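You operate a simulated robot arm through the tools that you are given. There is no shell and no other tool. Be economical: measure what you need, move in short steps, check, and stop when the job is done.

The job below is to be done with a simulated robot arm. You get a single attempt, and the scene is never put back.

## Task
Put the hand pump on top of the stack of biscuits on the short worktop.

It is judged by the outcome, as a careful person would: the job done as asked, and still so three seconds after it is handed in. It fails if anything else is knocked over, pushed out of place, dropped, spilled or broken.

## Robot
A 7-joint arm with a two-finger parallel gripper, fixed in place. Base frame: the origin is at the foot of the arm, x ahead of it, y to its left, z up; the work surface is at about z = 0. Readings come in mm, degrees, newtons and seconds.
With the tool pointing down near the work surface it reaches from about 240 to 620 mm from the base axis. Its first joint turns from -66.0 to 66.0 degrees. Payload 2.6 kg.
The tool frame sits at the grasp point between the pads (the TCP): z along the fingers, y along the line on which they close. The tips reach 30 mm beyond it. Largest opening 94 mm; finger width 28, thickness 10; the body of the gripper, 50 by 96 mm, starts 55 mm behind the TCP.
Orientation is that of the tool frame in the base frame, as a unit quaternion [w, x, y, z]. With the fingers straight down and closing along the base's y, the tool's x points along the base's -x, its y along +y and its z along -z.

## Interface
- The arm moves only by the tool arm_command. Its argument "motion" is text: rows parted by semicolons, each of 7 numbers parted by spaces: the closure, from 0 (fully open) to 1 (shut), then the shift along the tool's x, y, z in units of 150 mm (1.0 is 150 mm), then the turn, a rotation vector about the tool's x, y, z in units of 180 degrees (1.0 is 180 degrees). In form: jaw x y z rx ry rz; .... A call has 1 to 8 rows; each row is the pose to reach, as a shift and turn from the pose commanded when the call began, along the tool's axes at that moment. A call with a number of a shift or a turn outside -1 to 1 is refused whole. Each row takes 0.2 s and may step no farther than 50 mm and 8.6 degrees from the row before; otherwise, or with a gripper value out of range, the whole call is refused. A pose out of reach is approached as far as the arm can. The call stops where the force on the tool passes 40 N (or 10 N more than at its start, if that is more) or the arm is blocked; 0.2 s more then pass. Each finger travels about 72 mm/s and halts on what it meets, pressing with about 36 N; the grip force reading is that of the motor and also rises with nothing between the fingers. The clock runs only during rows and for 0.2 s after the last one: add rows that repeat a pose to give the fingers time. The reply holds the time, the measured pose of the TCP, the force on the tool along the base axes, the opening and the grip force, in the units named above and with some noise.
- Cameras (640 x 400 px; columns grow to the right, rows downward): "scene" is fixed at [29.3, 423.8, 571.4]; the picture's right is [-0.83, -0.56, 0.00], its down [-0.28, 0.42, -0.86] and it looks along [0.48, -0.72, -0.50] (base axes); focal length 350 px, centre (320, 200). "wrist" rides on the gripper at [76, 14, -103] in the tool frame; the picture's right is [-0.18, 0.98, 0.00], its down [-0.75, -0.14, -0.64] and it looks along [-0.63, -0.12, 0.77] (tool axes); focal length 243 px, centre (320, 200). There is no depth. A picture from a camera that has moved, and an enlarged one, comes with that camera's place and axes in the base frame and with its lens.
- get_image(camera): a new picture of that camera. No time passes.
- zoom(camera, box): a new picture of the part [left, top, right, bottom] of that camera's present view, enlarged. No time passes.
- sign_off(): hands the job in; it is judged then, once.

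Work in short steps. Places have to be worked out from the pictures, the camera data and where the tool is seen: move nearer, look again, correct. Check each grasp and each placing, and mend what went wrong. You have 90 turns and 42 pictures in all, those below and enlarged ones among them. Open the gripper and draw the arm clear of the work before you hand the job in, unless the task says otherwise; then end with one line.

The tools are called by a JSON object that holds its "name" and its "arguments". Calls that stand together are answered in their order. arm_command: Moves the arm, as the interface text tells. Its arguments: {"type":"object","properties":{"motion":{"type":"string"}},"required":["motion"]} The other tools are called the same way: get_image (camera) takes a picture; zoom (camera, box) takes an enlarged picture of a part of a camera's view; sign_off () hands the job in.

At the start:

```text
time_s: 0.0
position: [483.0, -42.6, 245.6]
tool_rot: [0.001, 0.001, 1.0, 0.0]
wrist_force: [1.2, -0.7, 0.2]
finger_gap: 93.9
grasp_force: 0.0
```

scene: 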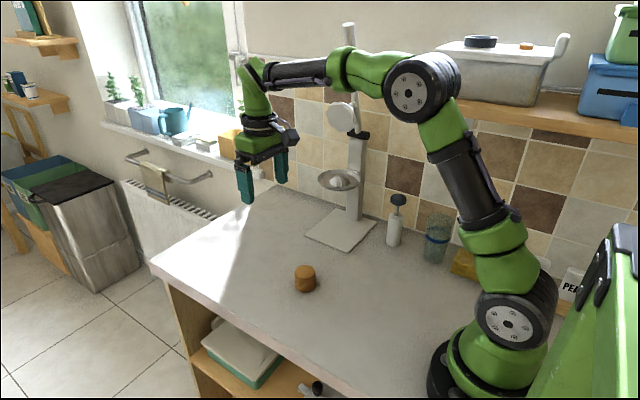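
wrist: 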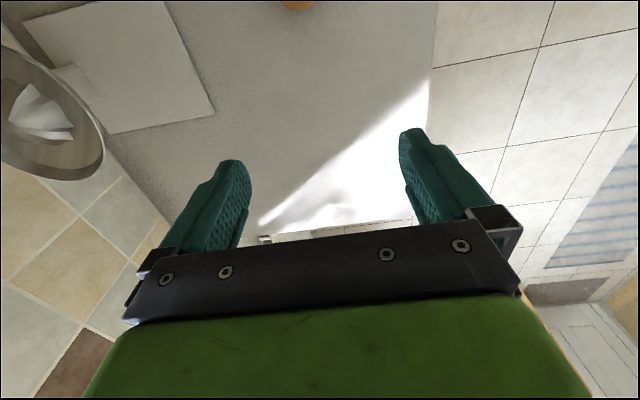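

The scene shows what looks like a pump at about pixel (395,220) and a biscuit stack at (305,278). I'll zoom in on both to identify and measure them.

{"name": "zoom", "arguments": {"camera": "scene", "box": [340, 170, 500, 270]}}

{"name": "zoom", "arguments": {"camera": "scene", "box": [260, 240, 356, 300]}}

```text
4.00 times, centred on (420, 220) of scene
camera zoom: at [29.3, 423.8, 571.4], right [-0.83, -0.56, 0.0], down [-0.28, 0.42, -0.86], along [0.48, -0.72, -0.5], focal length 1401 px, centre (-80, 120)
```

zoom: 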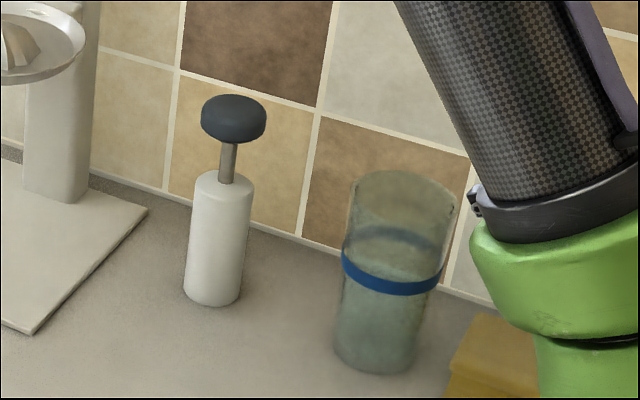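

```text
6.67 times, centred on (308, 270) of scene
camera zoom: at [29.3, 423.8, 571.4], right [-0.83, -0.56, 0.0], down [-0.28, 0.42, -0.86], along [0.48, -0.72, -0.5], focal length 2335 px, centre (400, -267)
```

zoom: 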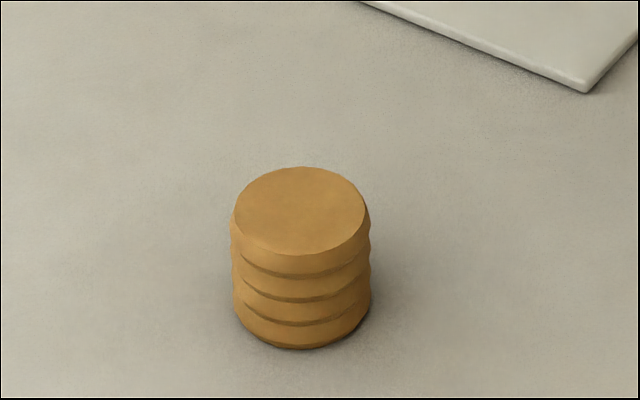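

The pump stands at about (286,-316), with a body about 39 mm wide and 88 mm tall and a knob top near 147. The biscuit stack is at about (388,-53), 43 mm high and 47 mm across. I'll grip the pump body with a tool tilted 45°, so first I pull back from the scales.

{"name": "arm_command", "arguments": {"motion": "0 0.25 0 0 0 0 0; 0 0.5 0 0 0 0 0; 0 0.75 0 0 0 0 0; 0 1 0 0 0 0 0; 0 1 0 0 0 0 0"}}

```text
time_s: 1.2
position: [331.8, -44.1, 245.3]
tool_rot: [0.001, 0.0, 1.0, -0.001]
wrist_force: [-0.6, -0.3, 0.0]
finger_gap: 94.1
grasp_force: 0.1
```

The retract went as planned. Now I swing to a standoff in front of the pump, yawing the tool about -68°.

{"name": "arm_command", "arguments": {"motion": "0 0.06 -0.125 0 0 0 0.0475; 0 0.12 -0.25 0 0 0 0.095; 0 0.18 -0.375 0 0 0 0.1425; 0 0.24 -0.5 0 0 0 0.19; 0 0.3 -0.625 0 0 0 0.2375; 0 0.36 -0.75 0 0 0 0.285; 0 0.42 -0.875 0 0 0 0.3325; 0 0.48 -1 0 0 0 0.38"}}

```text
time_s: 3.0
position: [264.8, -185.6, 245.3]
tool_rot: [-0.001, 0.555, 0.832, 0.004]
wrist_force: [0.2, 0.2, 0.3]
finger_gap: 93.8
grasp_force: 0.0
```

The swing is done, with a little lag. Next I tilt the tool 45° outward in place.

{"name": "arm_command", "arguments": {"motion": "0 0 0 0 0 -0.0417 0; 0 0 0 0 0 -0.0833 0; 0 0 0 0 0 -0.125 0; 0 0 0 0 0 -0.1667 0; 0 0 0 0 0 -0.2083 0; 0 0 0 0 0 -0.25 0; 0 0 0 0 0 -0.25 0"}}

{"name": "get_image", "arguments": {"camera": "wrist"}}

{"name": "get_image", "arguments": {"camera": "scene"}}

```text
time_s: 4.6
position: [259.2, -192.7, 245.5]
tool_rot: [0.318, 0.519, 0.764, -0.215]
wrist_force: [0.0, -0.2, 0.3]
finger_gap: 94.2
grasp_force: 0.1
```

```text
37 pictures are left
camera wrist: at [227.6, -70.0, 264.3], right [0.96, 0.24, 0.13], down [-0.1, -0.12, 0.99], along [0.26, -0.96, -0.09], focal length 243 px, centre (320, 200)
```

wrist: 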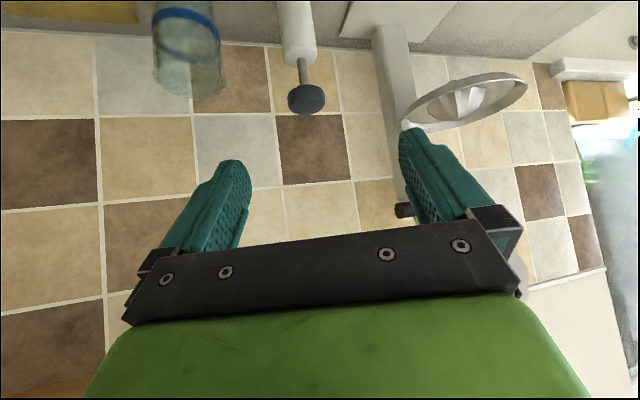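

```text
36 pictures are left
```

scene: 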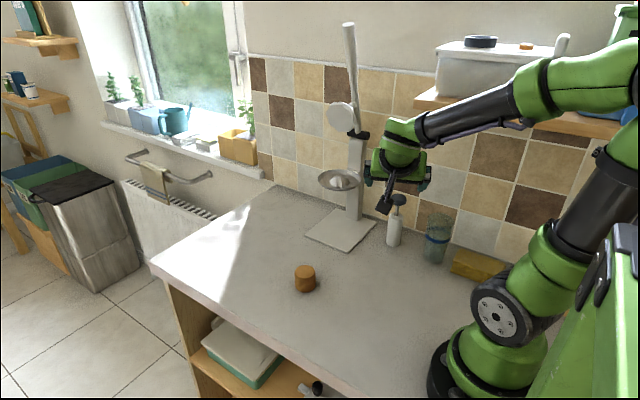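

The wrist view agrees with the scene view, so I take the pump at about (289,-316). I move to a standoff 110 mm back along the tool axis and look again.

{"name": "arm_command", "arguments": {"motion": "0 0.085 -0.03 0.197 0 0 0; 0 0.169 -0.06 0.393 0 0 0; 0 0.254 -0.09 0.59 0 0 0; 0 0.338 -0.119 0.786 0 0 0; 0 0.338 -0.119 0.786 0 0 0"}}

{"name": "get_image", "arguments": {"camera": "wrist"}}

{"name": "zoom", "arguments": {"camera": "scene", "box": [340, 150, 500, 250]}}

```text
time_s: 5.8
position: [261.3, -245.4, 128.2]
tool_rot: [0.317, 0.519, 0.764, -0.216]
wrist_force: [-0.6, 0.3, 0.9]
finger_gap: 93.9
grasp_force: 0.1
```

```text
35 pictures are left
camera wrist: at [228.8, -121.5, 145.6], right [0.96, 0.24, 0.13], down [-0.1, -0.13, 0.99], along [0.26, -0.96, -0.1], focal length 243 px, centre (320, 200)
```

wrist: 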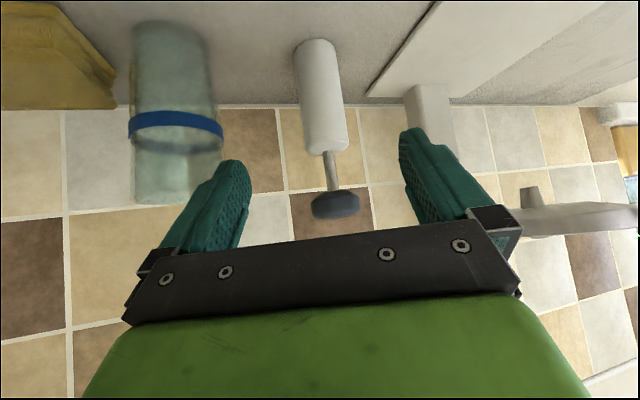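

```text
4.00 times, centred on (420, 200) of scene
camera zoom: at [29.3, 423.8, 571.4], right [-0.83, -0.56, 0.0], down [-0.28, 0.42, -0.86], along [0.48, -0.72, -0.5], focal length 1401 px, centre (-80, 200)
```

zoom: 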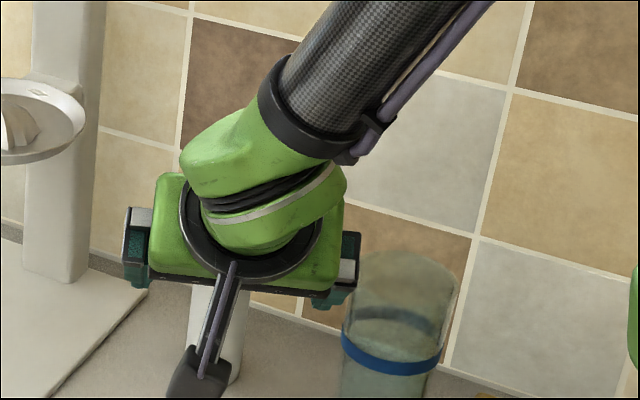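

The pump sits between the fingers in the wrist view. I'll zoom in to measure the sideways offset before going in.

{"name": "zoom", "arguments": {"camera": "wrist", "box": [240, 20, 440, 145]}}

{"name": "zoom", "arguments": {"camera": "wrist", "box": [180, 100, 500, 300]}}

```text
3.20 times, centred on (340, 82) of wrist
camera zoom: at [228.8, -121.5, 145.6], right [0.96, 0.24, 0.13], down [-0.1, -0.13, 0.99], along [0.26, -0.96, -0.1], focal length 776 px, centre (256, 576)
```

zoom: 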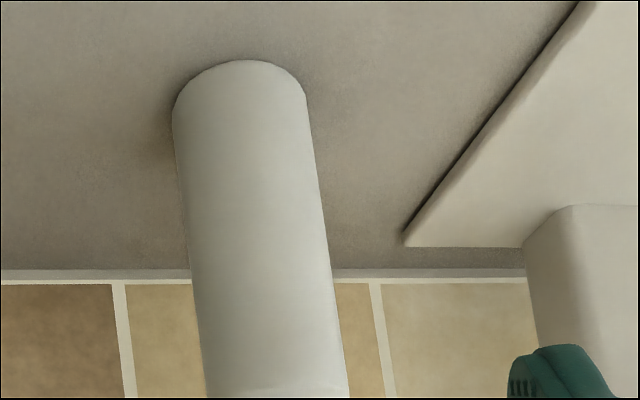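

```text
2.00 times, centred on (340, 200) of wrist
camera zoom: at [228.8, -121.5, 145.6], right [0.96, 0.24, 0.13], down [-0.1, -0.13, 0.99], along [0.26, -0.96, -0.1], focal length 485 px, centre (280, 200)
```

zoom: 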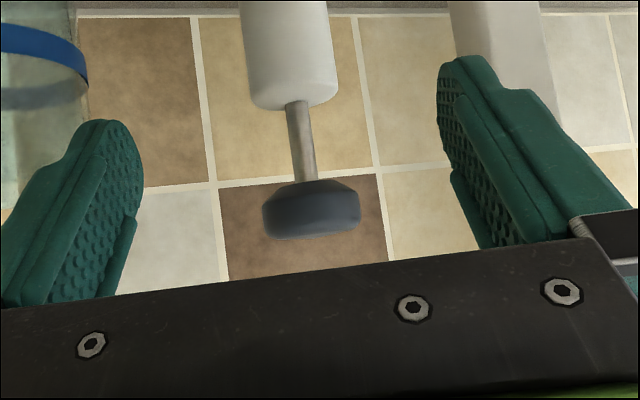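

The wrist camera, being closer, puts the pump at about (291,-308) with a diameter of 36 mm, so it sits about 4 mm toward the tool's +y. I advance 60 mm along the tool axis with that correction and check again.

{"name": "arm_command", "arguments": {"motion": "0 0.025 0.014 0.13 0 0 0; 0 0.05 0.027 0.26 0 0 0; 0 0.05 0.027 0.4 0 0 0; 0 0.05 0.027 0.4 0 0 0"}}

{"name": "get_image", "arguments": {"camera": "wrist"}}

{"name": "zoom", "arguments": {"camera": "scene", "box": [340, 170, 500, 270]}}

```text
time_s: 6.8
position: [278.0, -277.9, 79.8]
tool_rot: [0.317, 0.519, 0.764, -0.215]
wrist_force: [0.5, -0.8, 0.5]
finger_gap: 94.4
grasp_force: 0.0
```

```text
31 pictures are left
camera wrist: at [246.2, -154.1, 97.3], right [0.96, 0.24, 0.13], down [-0.1, -0.13, 0.99], along [0.25, -0.96, -0.1], focal length 243 px, centre (320, 200)
```

wrist: 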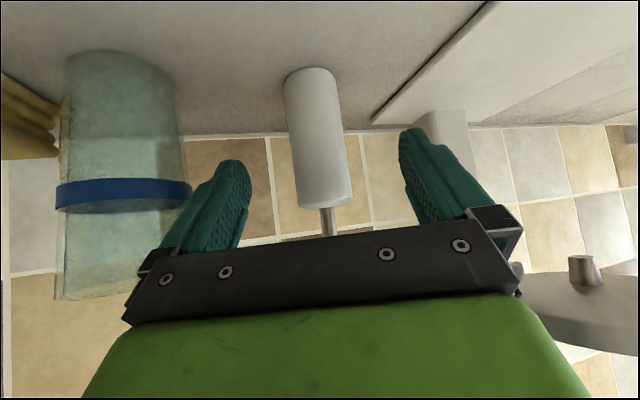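

```text
4.00 times, centred on (420, 220) of scene
camera zoom: at [29.3, 423.8, 571.4], right [-0.83, -0.56, 0.0], down [-0.28, 0.42, -0.86], along [0.48, -0.72, -0.5], focal length 1401 px, centre (-80, 120)
```

zoom: 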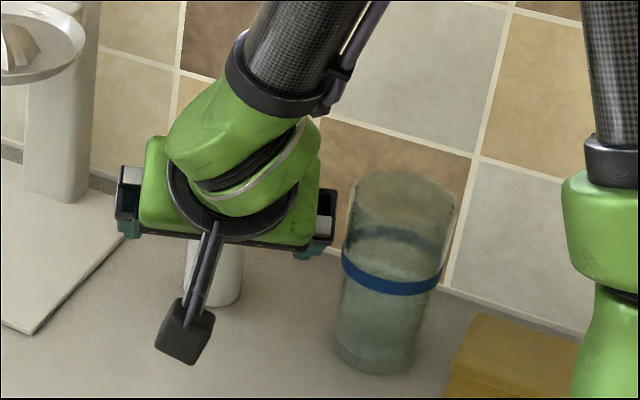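

The pump sits well centred, about 1 mm off sideways. I advance the remaining 45 mm to grip height, z of about 48.

{"name": "arm_command", "arguments": {"motion": "0 0 0.003 0.1 0 0 0; 0 0 0.006 0.2 0 0 0; 0 0 0.006 0.3 0 0 0; 0 0 0.006 0.3 0 0 0"}}

{"name": "get_image", "arguments": {"camera": "wrist"}}

```text
time_s: 7.8
position: [291.7, -307.1, 48.3]
tool_rot: [0.317, 0.519, 0.764, -0.214]
wrist_force: [0.5, 0.8, -0.6]
finger_gap: 93.9
grasp_force: 0.1
```

```text
29 pictures are left
camera wrist: at [258.9, -183.3, 65.6], right [0.96, 0.24, 0.13], down [-0.1, -0.13, 0.99], along [0.25, -0.96, -0.1], focal length 243 px, centre (320, 200)
```

wrist: 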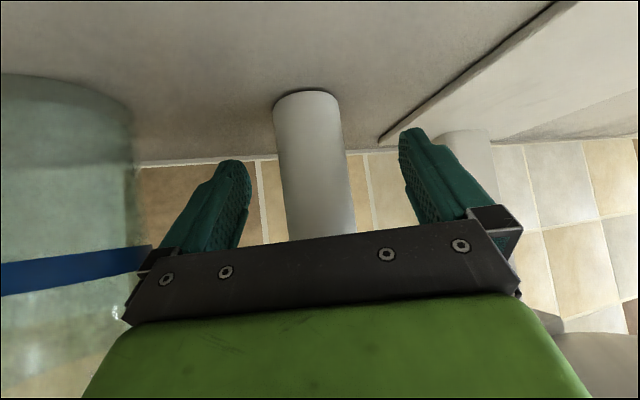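

The TCP projects to pixel (320,187) and the pump axis is at about 317, so it is centred within 2 mm. I close gently.

{"name": "arm_command", "arguments": {"motion": "0.2 0 -0.007 0 0 0 0; 0.4 0 -0.007 0 0 0 0; 0.5 0 -0.007 0 0 0 0; 0.54 0 -0.007 0 0 0 0; 0.57 0 -0.007 0 0 0 0; 0.6 0 -0.007 0 0 0 0; 0.63 0 -0.007 0 0 0 0; 0.66 0 -0.007 0 0 0 0"}}

{"name": "arm_command", "arguments": {"motion": "0.75 0 0 0 0 0 0; 1 0 0 0 0 0 0; 1 0 0 0 0 0 0; 1 0 0 0 0 0 0"}}

{"name": "get_image", "arguments": {"camera": "wrist"}}

```text
time_s: 9.6
position: [289.6, -306.6, 48.8]
tool_rot: [0.317, 0.518, 0.765, -0.214]
wrist_force: [-0.2, 0.2, 0.5]
finger_gap: 40.1
grasp_force: 35.8
```

```text
time_s: 10.6
position: [291.4, -308.1, 48.4]
tool_rot: [0.317, 0.52, 0.764, -0.215]
wrist_force: [-0.3, -0.1, -0.5]
finger_gap: 40.3
grasp_force: 36.4
```

```text
28 pictures are left
camera wrist: at [258.0, -183.5, 65.8], right [0.96, 0.24, 0.13], down [-0.1, -0.13, 0.99], along [0.25, -0.96, -0.1], focal length 243 px, centre (320, 200)
```

wrist: 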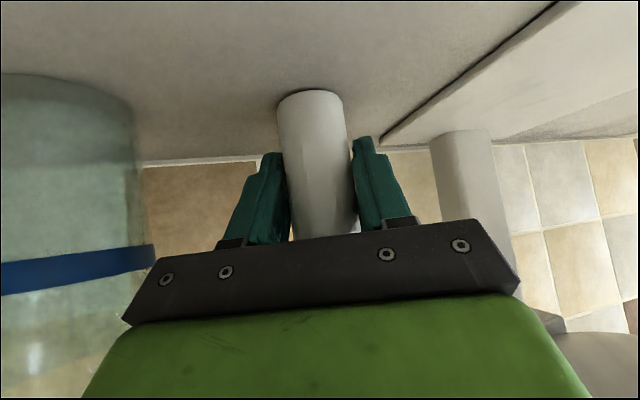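

The grip holds at a 40 mm gap and 36 N. I lift straight up about 80 mm and check.

{"name": "arm_command", "arguments": {"motion": "1 -0.047 0 -0.047 0 0 0; 1 -0.095 0 -0.094 0 0 0; 1 -0.19 0 -0.188 0 0 0; 1 -0.284 0 -0.282 0 0 0; 1 -0.378 0 -0.376 0 0 0; 1 -0.378 0 -0.376 0 0 0"}}

{"name": "get_image", "arguments": {"camera": "wrist"}}

{"name": "zoom", "arguments": {"camera": "scene", "box": [340, 150, 500, 250]}}

```text
time_s: 12.0
position: [292.1, -306.8, 126.9]
tool_rot: [0.317, 0.519, 0.765, -0.214]
wrist_force: [0.5, 0.6, -0.6]
finger_gap: 40.0
grasp_force: 35.8
```

```text
27 pictures are left
camera wrist: at [258.8, -183.7, 146.0], right [0.96, 0.24, 0.13], down [-0.1, -0.13, 0.99], along [0.26, -0.96, -0.1], focal length 243 px, centre (320, 200)
```

wrist: 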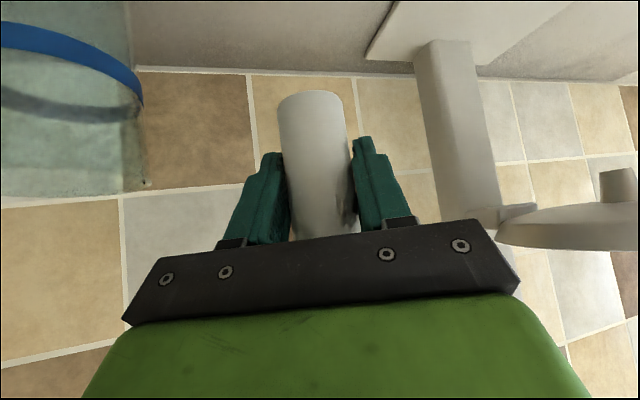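

```text
4.00 times, centred on (420, 200) of scene
camera zoom: at [29.3, 423.8, 571.4], right [-0.83, -0.56, 0.0], down [-0.28, 0.42, -0.86], along [0.48, -0.72, -0.5], focal length 1401 px, centre (-80, 200)
```

zoom: 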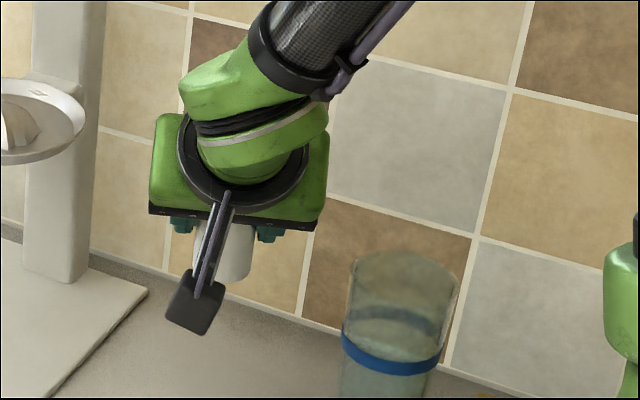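

The pump is held upright and its base is now at z of about 78. I back straight out toward +y, away from the scales and the glass.

{"name": "arm_command", "arguments": {"motion": "1 0.074 0.028 -0.09 0 0 0; 1 0.149 0.057 -0.181 0 0 0; 1 0.223 0.085 -0.271 0 0 0; 1 0.298 0.113 -0.362 0 0 0; 1 0.372 0.142 -0.452 0 0 0; 1 0.447 0.17 -0.543 0 0 0; 1 0.447 0.17 -0.543 0 0 0"}}

```text
time_s: 13.6
position: [274.9, -199.2, 137.8]
tool_rot: [0.316, 0.519, 0.764, -0.215]
wrist_force: [0.4, -0.3, -1.7]
finger_gap: 40.2
grasp_force: 35.4
```

Now I swing toward the stack, yawing +40° about the vertical so the pump stays upright.

{"name": "arm_command", "arguments": {"motion": "1 0.053 0.079 -0.053 -0.0197 0 -0.0196; 1 0.106 0.158 -0.106 -0.0394 0 -0.0392; 1 0.159 0.238 -0.159 -0.0591 0 -0.0588; 1 0.212 0.317 -0.212 -0.0788 0 -0.0785; 1 0.266 0.396 -0.266 -0.0985 0 -0.0981; 1 0.319 0.475 -0.319 -0.1182 0 -0.1177; 1 0.372 0.555 -0.372 -0.1379 0 -0.1373; 1 0.425 0.634 -0.425 -0.1576 0 -0.157"}}

{"name": "get_image", "arguments": {"camera": "scene"}}

{"name": "get_image", "arguments": {"camera": "wrist"}}

```text
time_s: 15.4
position: [344.8, -80.4, 144.4]
tool_rot: [0.372, 0.226, 0.896, -0.093]
wrist_force: [0.3, -0.1, -0.9]
finger_gap: 40.3
grasp_force: 35.6
out of reach, approached as far as the arm can: row 3, 4, 5, 6, 7, 8
```

```text
25 pictures are left
```

scene: 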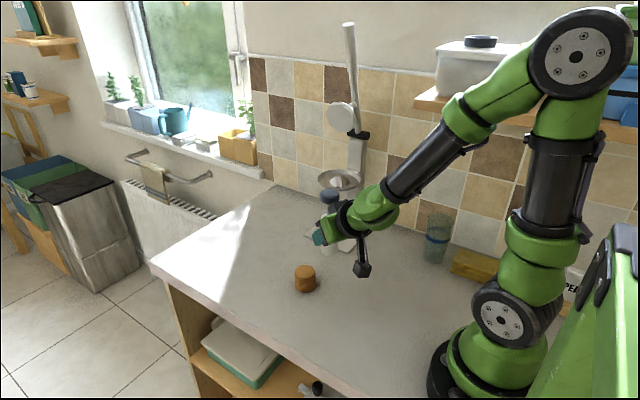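

```text
24 pictures are left
camera wrist: at [241.0, -8.6, 161.1], right [0.58, 0.8, 0.13], down [0.0, -0.16, 0.99], along [0.81, -0.57, -0.1], focal length 243 px, centre (320, 200)
```

wrist: 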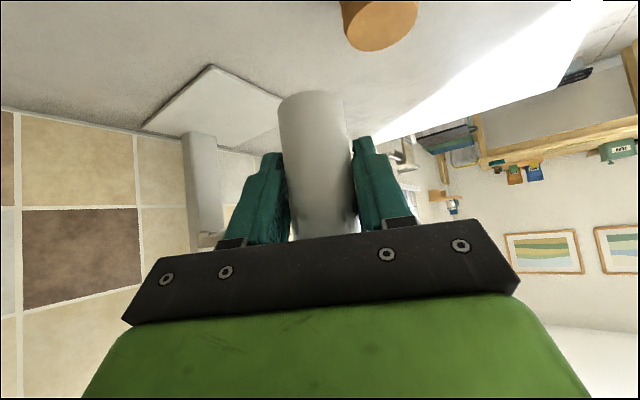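

The arm reached only (345,-80,144), slightly short because the tilted pose is too close in, and the pump axis sits about 12 mm beyond the TCP along the approach. I move outward so the pump is above the stack, still well clear of it.

{"name": "arm_command", "arguments": {"motion": "1 -0.022 0.086 0.041 0 0 0; 1 -0.044 0.172 0.082 0 0 0; 1 -0.065 0.259 0.123 0 0 0; 1 -0.087 0.345 0.164 0 0 0; 1 -0.087 0.345 0.164 0 0 0; 1 -0.087 0.345 0.164 0 0 0"}}

{"name": "get_image", "arguments": {"camera": "wrist"}}

{"name": "zoom", "arguments": {"camera": "scene", "box": [240, 180, 400, 300]}}

```text
time_s: 16.8
position: [393.9, -48.8, 133.6]
tool_rot: [0.372, 0.226, 0.896, -0.093]
wrist_force: [0.1, 0.9, -1.5]
finger_gap: 40.1
grasp_force: 35.8
```

```text
23 pictures are left
camera wrist: at [289.7, 24.2, 152.6], right [0.58, 0.8, 0.13], down [0.0, -0.16, 0.99], along [0.81, -0.57, -0.09], focal length 243 px, centre (320, 200)
```

wrist: 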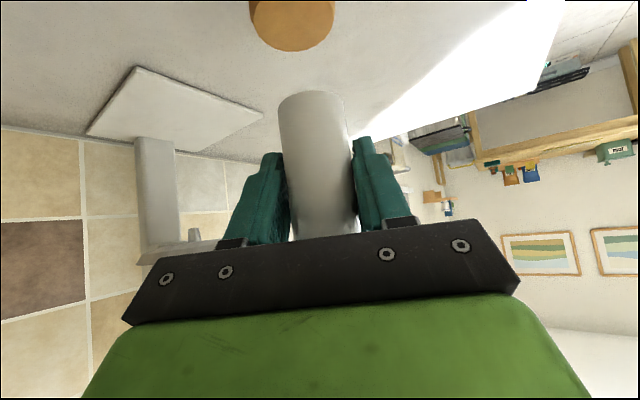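

```text
3.33 times, centred on (320, 240) of scene
camera zoom: at [29.3, 423.8, 571.4], right [-0.83, -0.56, 0.0], down [-0.28, 0.42, -0.86], along [0.48, -0.72, -0.5], focal length 1168 px, centre (320, 67)
```

zoom: 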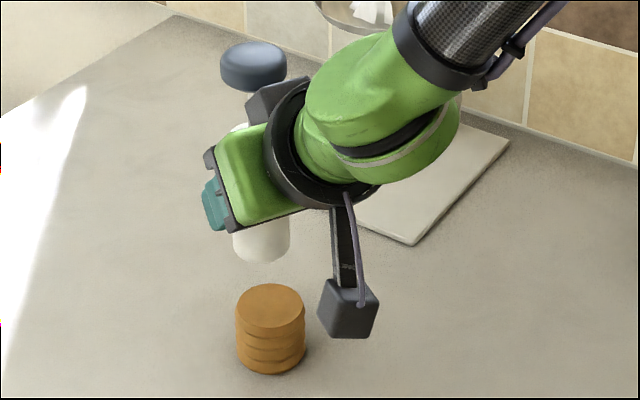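

The pump base now appears to be at about (403,-54), with the stack some 15 mm back in x and 8 mm more in y. I shift by that and lower 18 mm, which still leaves about 25 mm of clearance.

{"name": "arm_command", "arguments": {"motion": "1 0.055 0 0.001 0 0 0; 1 0.11 0 0.003 0 0 0; 1 0.165 0 0.004 0 0 0; 1 0.165 0 0.004 0 0 0; 1 0.165 0 0.004 0 0 0"}}

{"name": "zoom", "arguments": {"camera": "wrist", "box": [200, 0, 424, 140]}}

{"name": "zoom", "arguments": {"camera": "scene", "box": [256, 210, 384, 290]}}

```text
time_s: 18.0
position: [379.0, -40.5, 114.8]
tool_rot: [0.372, 0.226, 0.896, -0.093]
wrist_force: [-0.8, -0.2, -2.7]
finger_gap: 40.0
grasp_force: 35.8
```

```text
2.86 times, centred on (312, 70) of wrist
camera zoom: at [274.7, 31.9, 134.3], right [0.58, 0.8, 0.13], down [0.0, -0.16, 0.99], along [0.81, -0.57, -0.1], focal length 693 px, centre (343, 571)
```

zoom: 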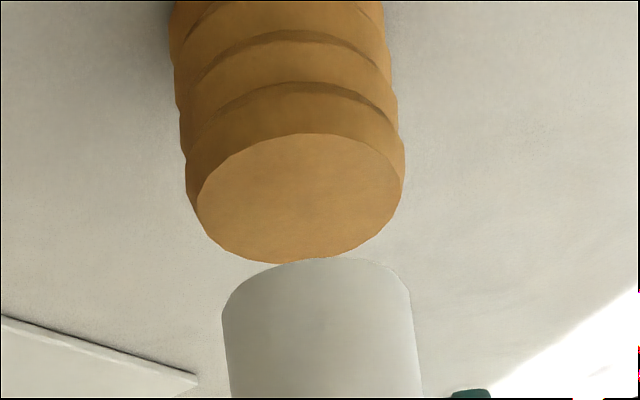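

```text
5.00 times, centred on (320, 250) of scene
camera zoom: at [29.3, 423.8, 571.4], right [-0.83, -0.56, 0.0], down [-0.28, 0.42, -0.86], along [0.48, -0.72, -0.5], focal length 1751 px, centre (320, -50)
```

zoom: 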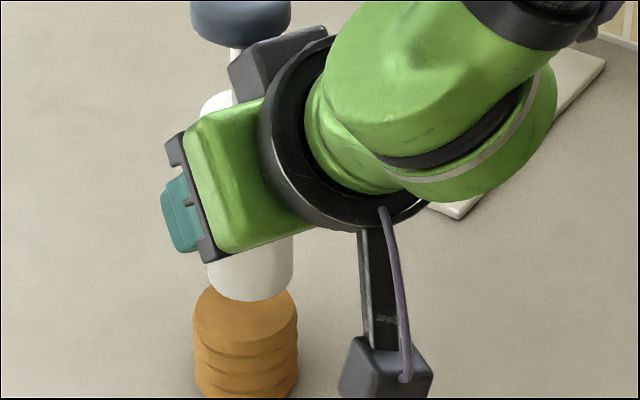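

Both views now agree that the pump is over the stack to within 2–3 mm, with about 23 mm of height left. I lower 13 mm and check the alignment again.

{"name": "arm_command", "arguments": {"motion": "1 0.02 0 0.02 0 0 0; 1 0.041 0 0.041 0 0 0; 1 0.061 0 0.061 0 0 0; 1 0.061 0 0.061 0 0 0"}}

{"name": "zoom", "arguments": {"camera": "wrist", "box": [200, 0, 424, 140]}}

{"name": "zoom", "arguments": {"camera": "scene", "box": [260, 230, 356, 290]}}

```text
time_s: 19.0
position: [379.5, -41.7, 104.2]
tool_rot: [0.372, 0.226, 0.895, -0.094]
wrist_force: [0.0, -0.1, -1.5]
finger_gap: 40.2
grasp_force: 35.5
```

```text
2.86 times, centred on (312, 70) of wrist
camera zoom: at [274.9, 31.9, 121.6], right [0.58, 0.8, 0.13], down [0.0, -0.16, 0.99], along [0.81, -0.57, -0.09], focal length 693 px, centre (343, 571)
```

zoom: 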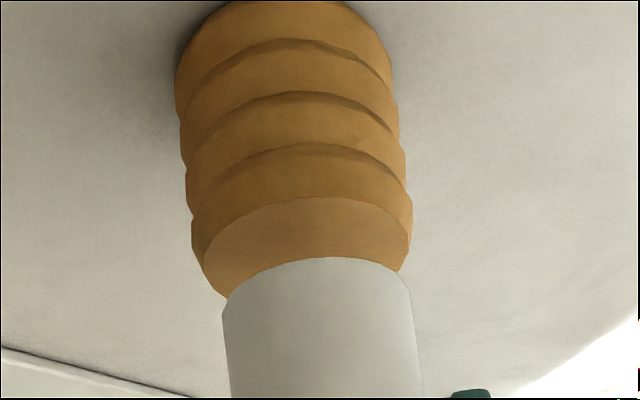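

```text
6.67 times, centred on (308, 260) of scene
camera zoom: at [29.3, 423.8, 571.4], right [-0.83, -0.56, 0.0], down [-0.28, 0.42, -0.86], along [0.48, -0.72, -0.5], focal length 2335 px, centre (400, -200)
```

zoom: 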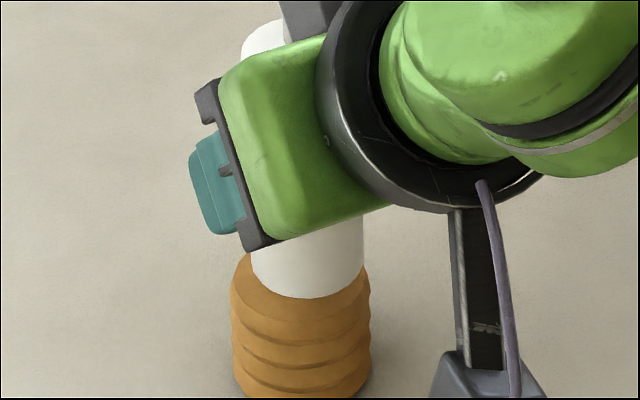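

There are roughly 9–13 mm left, and the pump needs about 2–3 mm more along the approach direction. I apply that while lowering 7 mm.

{"name": "arm_command", "arguments": {"motion": "1 -0.006 0 0.02 0 0 0; 1 0.008 0 0.033 0 0 0; 1 0.021 0 0.045 0 0 0; 1 0.021 0 0.045 0 0 0"}}

{"name": "zoom", "arguments": {"camera": "wrist", "box": [200, 0, 424, 140]}}

{"name": "zoom", "arguments": {"camera": "scene", "box": [260, 230, 356, 290]}}

```text
time_s: 20.0
position: [381.0, -42.0, 97.3]
tool_rot: [0.372, 0.227, 0.895, -0.093]
wrist_force: [-0.6, 0.0, -1.1]
finger_gap: 40.1
grasp_force: 36.3
```

```text
2.86 times, centred on (312, 70) of wrist
camera zoom: at [277.1, 30.8, 114.4], right [0.58, 0.8, 0.13], down [0.0, -0.16, 0.99], along [0.81, -0.57, -0.09], focal length 693 px, centre (343, 571)
```

zoom: 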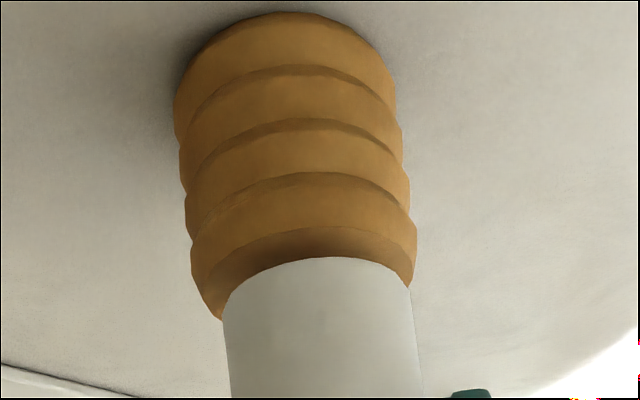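

```text
6.67 times, centred on (308, 260) of scene
camera zoom: at [29.3, 423.8, 571.4], right [-0.83, -0.56, 0.0], down [-0.28, 0.42, -0.86], along [0.48, -0.72, -0.5], focal length 2335 px, centre (400, -200)
```

zoom: 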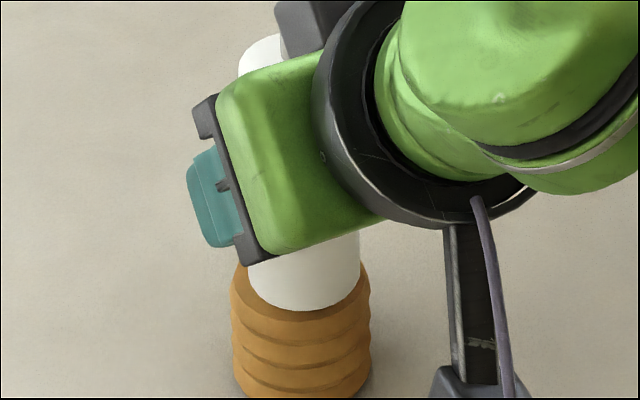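

Alignment is now within about 1.5 mm. I make a small trim and lower 4 mm, watching the force.

{"name": "arm_command", "arguments": {"motion": "1 -0.002 -0.005 0.01 0 0 0; 1 0.006 -0.005 0.016 0 0 0; 1 0.014 -0.005 0.024 0 0 0; 1 0.014 -0.005 0.024 0 0 0"}}

{"name": "arm_command", "arguments": {"motion": "1 0.005 0 0.005 0 0 0; 1 0.005 0 0.005 0 0 0"}}

{"name": "zoom", "arguments": {"camera": "wrist", "box": [200, 0, 424, 140]}}

```text
time_s: 21.0
position: [380.5, -44.2, 92.6]
tool_rot: [0.372, 0.225, 0.895, -0.093]
wrist_force: [0.6, 0.5, -1.2]
finger_gap: 40.1
grasp_force: 35.9
```

```text
time_s: 21.6
position: [380.8, -43.8, 89.9]
tool_rot: [0.372, 0.226, 0.896, -0.093]
wrist_force: [-0.7, -0.4, -1.1]
finger_gap: 40.4
grasp_force: 36.2
```

```text
2.86 times, centred on (312, 70) of wrist
camera zoom: at [277.2, 29.6, 109.2], right [0.58, 0.8, 0.13], down [0.0, -0.16, 0.99], along [0.81, -0.57, -0.09], focal length 693 px, centre (343, 571)
```

zoom: 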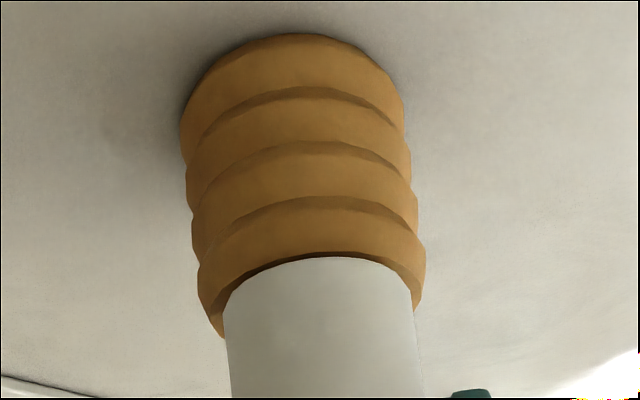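

It is well centred and not yet touching. I step down 1 mm at a time until I feel contact.

{"name": "arm_command", "arguments": {"motion": "1 0.005 0 0.005 0 0 0; 1 0.005 0 0.005 0 0 0"}}

{"name": "arm_command", "arguments": {"motion": "1 0.005 0 0.005 0 0 0; 1 0.005 0 0.005 0 0 0"}}

{"name": "zoom", "arguments": {"camera": "wrist", "box": [200, 0, 424, 140]}}

```text
time_s: 22.2
position: [381.5, -43.4, 89.1]
tool_rot: [0.372, 0.227, 0.895, -0.094]
wrist_force: [-0.5, 0.1, -2.3]
finger_gap: 39.9
grasp_force: 36.1
```

```text
time_s: 22.8
position: [381.3, -44.3, 88.5]
tool_rot: [0.373, 0.226, 0.895, -0.093]
wrist_force: [-4.2, -0.1, 10.6]
finger_gap: 40.0
grasp_force: 35.6
```

```text
2.86 times, centred on (312, 70) of wrist
camera zoom: at [277.8, 29.6, 107.1], right [0.58, 0.8, 0.13], down [0.0, -0.16, 0.99], along [0.81, -0.57, -0.09], focal length 693 px, centre (343, 571)
```

zoom: 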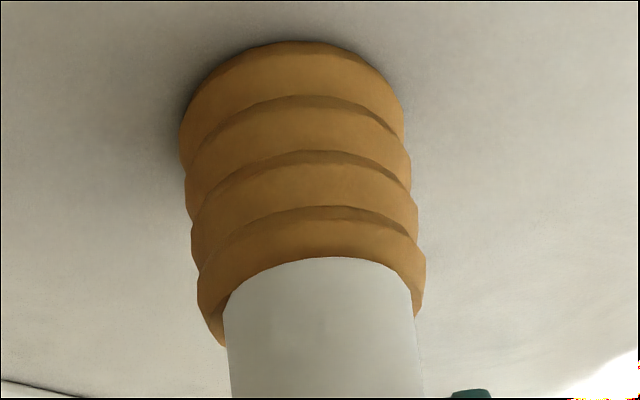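

Contact is made at about 12 N upward. I check the seating from the side before releasing.

{"name": "zoom", "arguments": {"camera": "scene", "box": [260, 230, 356, 290]}}

```text
6.67 times, centred on (308, 260) of scene
camera zoom: at [29.2, 423.9, 571.4], right [-0.83, -0.56, 0.0], down [-0.28, 0.42, -0.86], along [0.48, -0.72, -0.5], focal length 2335 px, centre (400, -200)
```

zoom: 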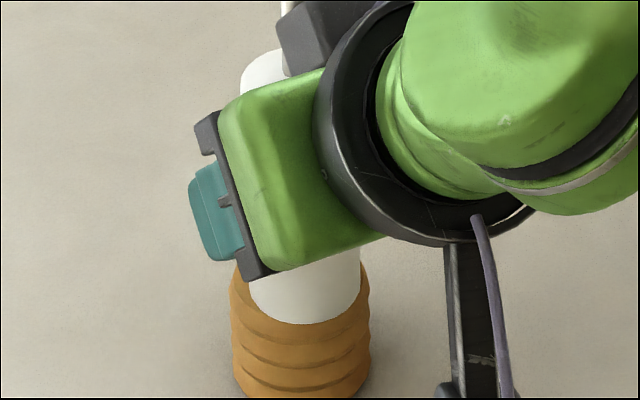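

The pump's contact circle is about 3 mm toward the near edge of the top biscuit. I lift 3 mm, shift 3 mm along the approach and set down again, better centred.

{"name": "arm_command", "arguments": {"motion": "1 -0.014 0 -0.014 0 0 0; 1 -0.02 0 -0.02 0 0 0; 1 -0.034 -0.005 -0.006 0 0 0; 1 -0.027 -0.005 0.001 0 0 0; 1 -0.02 -0.005 0.008 0 0 0; 1 -0.017 -0.005 0.011 0 0 0; 1 -0.017 -0.005 0.011 0 0 0"}}

{"name": "arm_command", "arguments": {"motion": "1 0.003 0 0.003 0 0 0; 1 0.003 0 0.003 0 0 0"}}

{"name": "zoom", "arguments": {"camera": "scene", "box": [260, 230, 356, 290]}}

{"name": "zoom", "arguments": {"camera": "wrist", "box": [200, 0, 424, 140]}}

```text
time_s: 24.4
position: [383.9, -45.2, 89.5]
tool_rot: [0.373, 0.226, 0.895, -0.093]
wrist_force: [0.3, -0.2, -1.4]
finger_gap: 40.0
grasp_force: 36.4
```

```text
time_s: 25.0
position: [384.1, -46.1, 88.3]
tool_rot: [0.374, 0.226, 0.895, -0.093]
wrist_force: [-2.7, 0.0, 6.9]
finger_gap: 40.0
grasp_force: 36.1
```

```text
6.67 times, centred on (308, 260) of scene
camera zoom: at [29.3, 423.8, 571.4], right [-0.83, -0.56, 0.0], down [-0.28, 0.42, -0.86], along [0.48, -0.72, -0.5], focal length 2335 px, centre (400, -200)
```

zoom: 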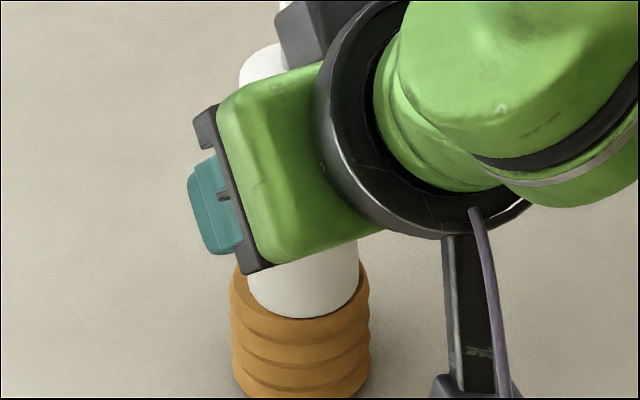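

```text
2.86 times, centred on (312, 70) of wrist
camera zoom: at [279.9, 27.5, 107.2], right [0.58, 0.8, 0.13], down [0.0, -0.16, 0.99], along [0.81, -0.57, -0.09], focal length 693 px, centre (343, 571)
```

zoom: 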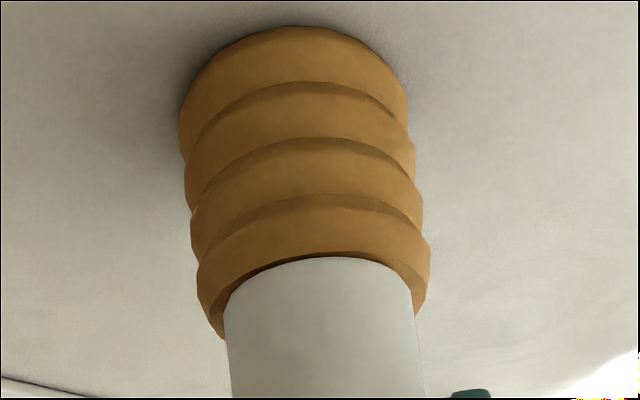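

The pump is now well centred, with light contact of about 8 N. I open the fingers gradually.

{"name": "arm_command", "arguments": {"motion": "0.57 0 0 0 0 0 0; 0.55 0 0 0 0 0 0; 0.53 0 0 0 0 0 0; 0.48 0 0 0 0 0 0; 0.35 0 0 0 0 0 0; 0.15 0 0 0 0 0 0; 0 0 0 0 0 0 0; 0 0 0 0 0 0 0"}}

{"name": "get_image", "arguments": {"camera": "wrist"}}

```text
time_s: 26.8
position: [383.7, -45.7, 87.5]
tool_rot: [0.371, 0.227, 0.896, -0.094]
wrist_force: [-0.3, 0.0, -0.4]
finger_gap: 94.0
grasp_force: 0.1
```

```text
10 pictures are left
camera wrist: at [279.5, 27.6, 106.9], right [0.58, 0.8, 0.13], down [0.0, -0.16, 0.99], along [0.81, -0.57, -0.09], focal length 243 px, centre (320, 200)
```

wrist: 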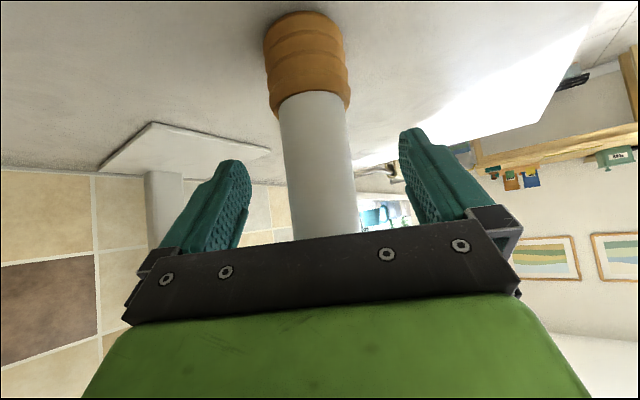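

The pump stands on the stack by itself. I back out 42 mm along the tool axis, so the body passes clear of the knob.

{"name": "arm_command", "arguments": {"motion": "0 0 0 -0.07 0 0 0; 0 0 0 -0.14 0 0 0; 0 0 0 -0.21 0 0 0; 0 0 0 -0.28 0 0 0; 0 0 0 -0.28 0 0 0"}}

{"name": "get_image", "arguments": {"camera": "scene"}}

```text
time_s: 28.0
position: [356.5, -31.4, 119.3]
tool_rot: [0.372, 0.227, 0.895, -0.094]
wrist_force: [-0.5, -0.5, -0.1]
finger_gap: 93.8
grasp_force: 0.1
```

```text
9 pictures are left
```

scene: 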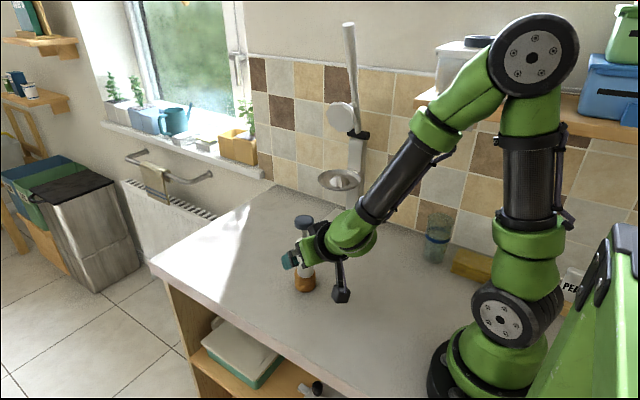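

Clear so far. I continue back horizontally while easing the tilt toward vertical to stay within reach.

{"name": "arm_command", "arguments": {"motion": "0 0.035 0 -0.036 0 0.01 0; 0 0.071 0 -0.071 0 0.032 0; 0 0.106 0 -0.107 0 0.054 0; 0 0.141 0 -0.142 0 0.078 0; 0 0.177 0 -0.178 0 0.105 0; 0 0.212 0 -0.213 0 0.133 0; 0 0.212 0 -0.213 0 0.133 0"}}

{"name": "get_image", "arguments": {"camera": "wrist"}}

```text
time_s: 29.6
position: [317.3, -10.2, 118.6]
tool_rot: [0.177, 0.241, 0.953, -0.043]
wrist_force: [-0.3, 0.4, -0.4]
finger_gap: 94.0
grasp_force: 0.0
```

```text
8 pictures are left
camera wrist: at [230.1, 54.0, 186.5], right [0.62, 0.78, 0.07], down [0.35, -0.35, 0.87], along [0.71, -0.51, -0.49], focal length 243 px, centre (320, 200)
```

wrist: 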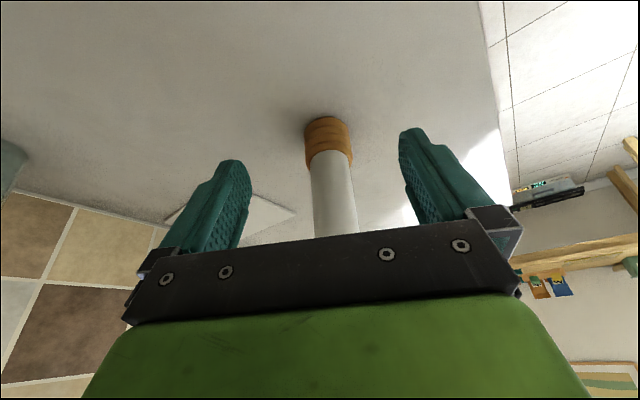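

The fingers are clear of the pump. I rise about 100 mm and draw back a little more.

{"name": "arm_command", "arguments": {"motion": "0 0.04 0 -0.12 0 0 0; 0 0.02 0 -0.26 0 0 0; 0 0 0 -0.41 0 0 0; 0 -0.025 0 -0.55 0 0 0; 0 -0.052 0 -0.694 0 0 0; 0 -0.052 0 -0.694 0 0 0"}}

{"name": "get_image", "arguments": {"camera": "scene"}}

{"name": "zoom", "arguments": {"camera": "scene", "box": [240, 200, 368, 300]}}

```text
time_s: 31.0
position: [290.2, 5.1, 218.4]
tool_rot: [0.178, 0.241, 0.953, -0.044]
wrist_force: [-0.5, 0.8, 0.9]
finger_gap: 94.0
grasp_force: 0.0
```

```text
7 pictures are left
```

scene: 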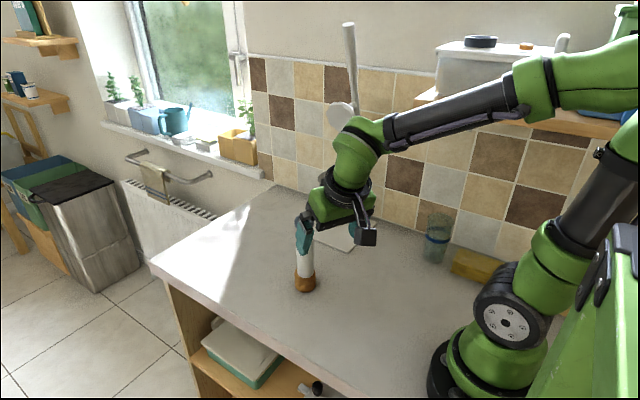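

```text
4.00 times, centred on (304, 250) of scene
camera zoom: at [29.3, 423.8, 571.4], right [-0.83, -0.56, 0.0], down [-0.28, 0.42, -0.86], along [0.48, -0.72, -0.5], focal length 1401 px, centre (384, 0)
```

zoom: 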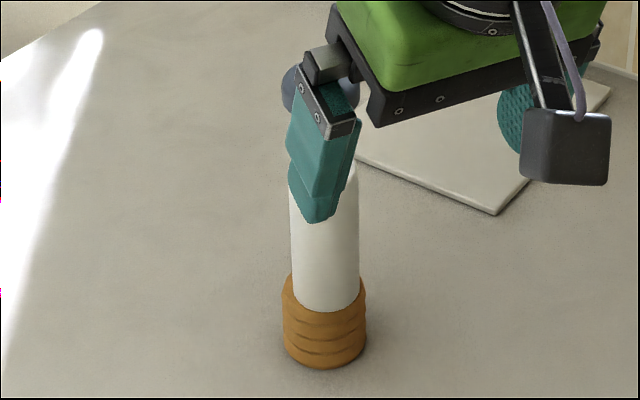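

The pump stands upright and centred on an undisturbed stack, and the gripper is open about 110 mm away from it. Nothing else appears to have moved, so I hand in.

{"name": "sign_off", "arguments": {}}

```text
The job is handed in.
```

The hand pump is standing upright on top of the biscuit stack, with the gripper open and the arm drawn clear.
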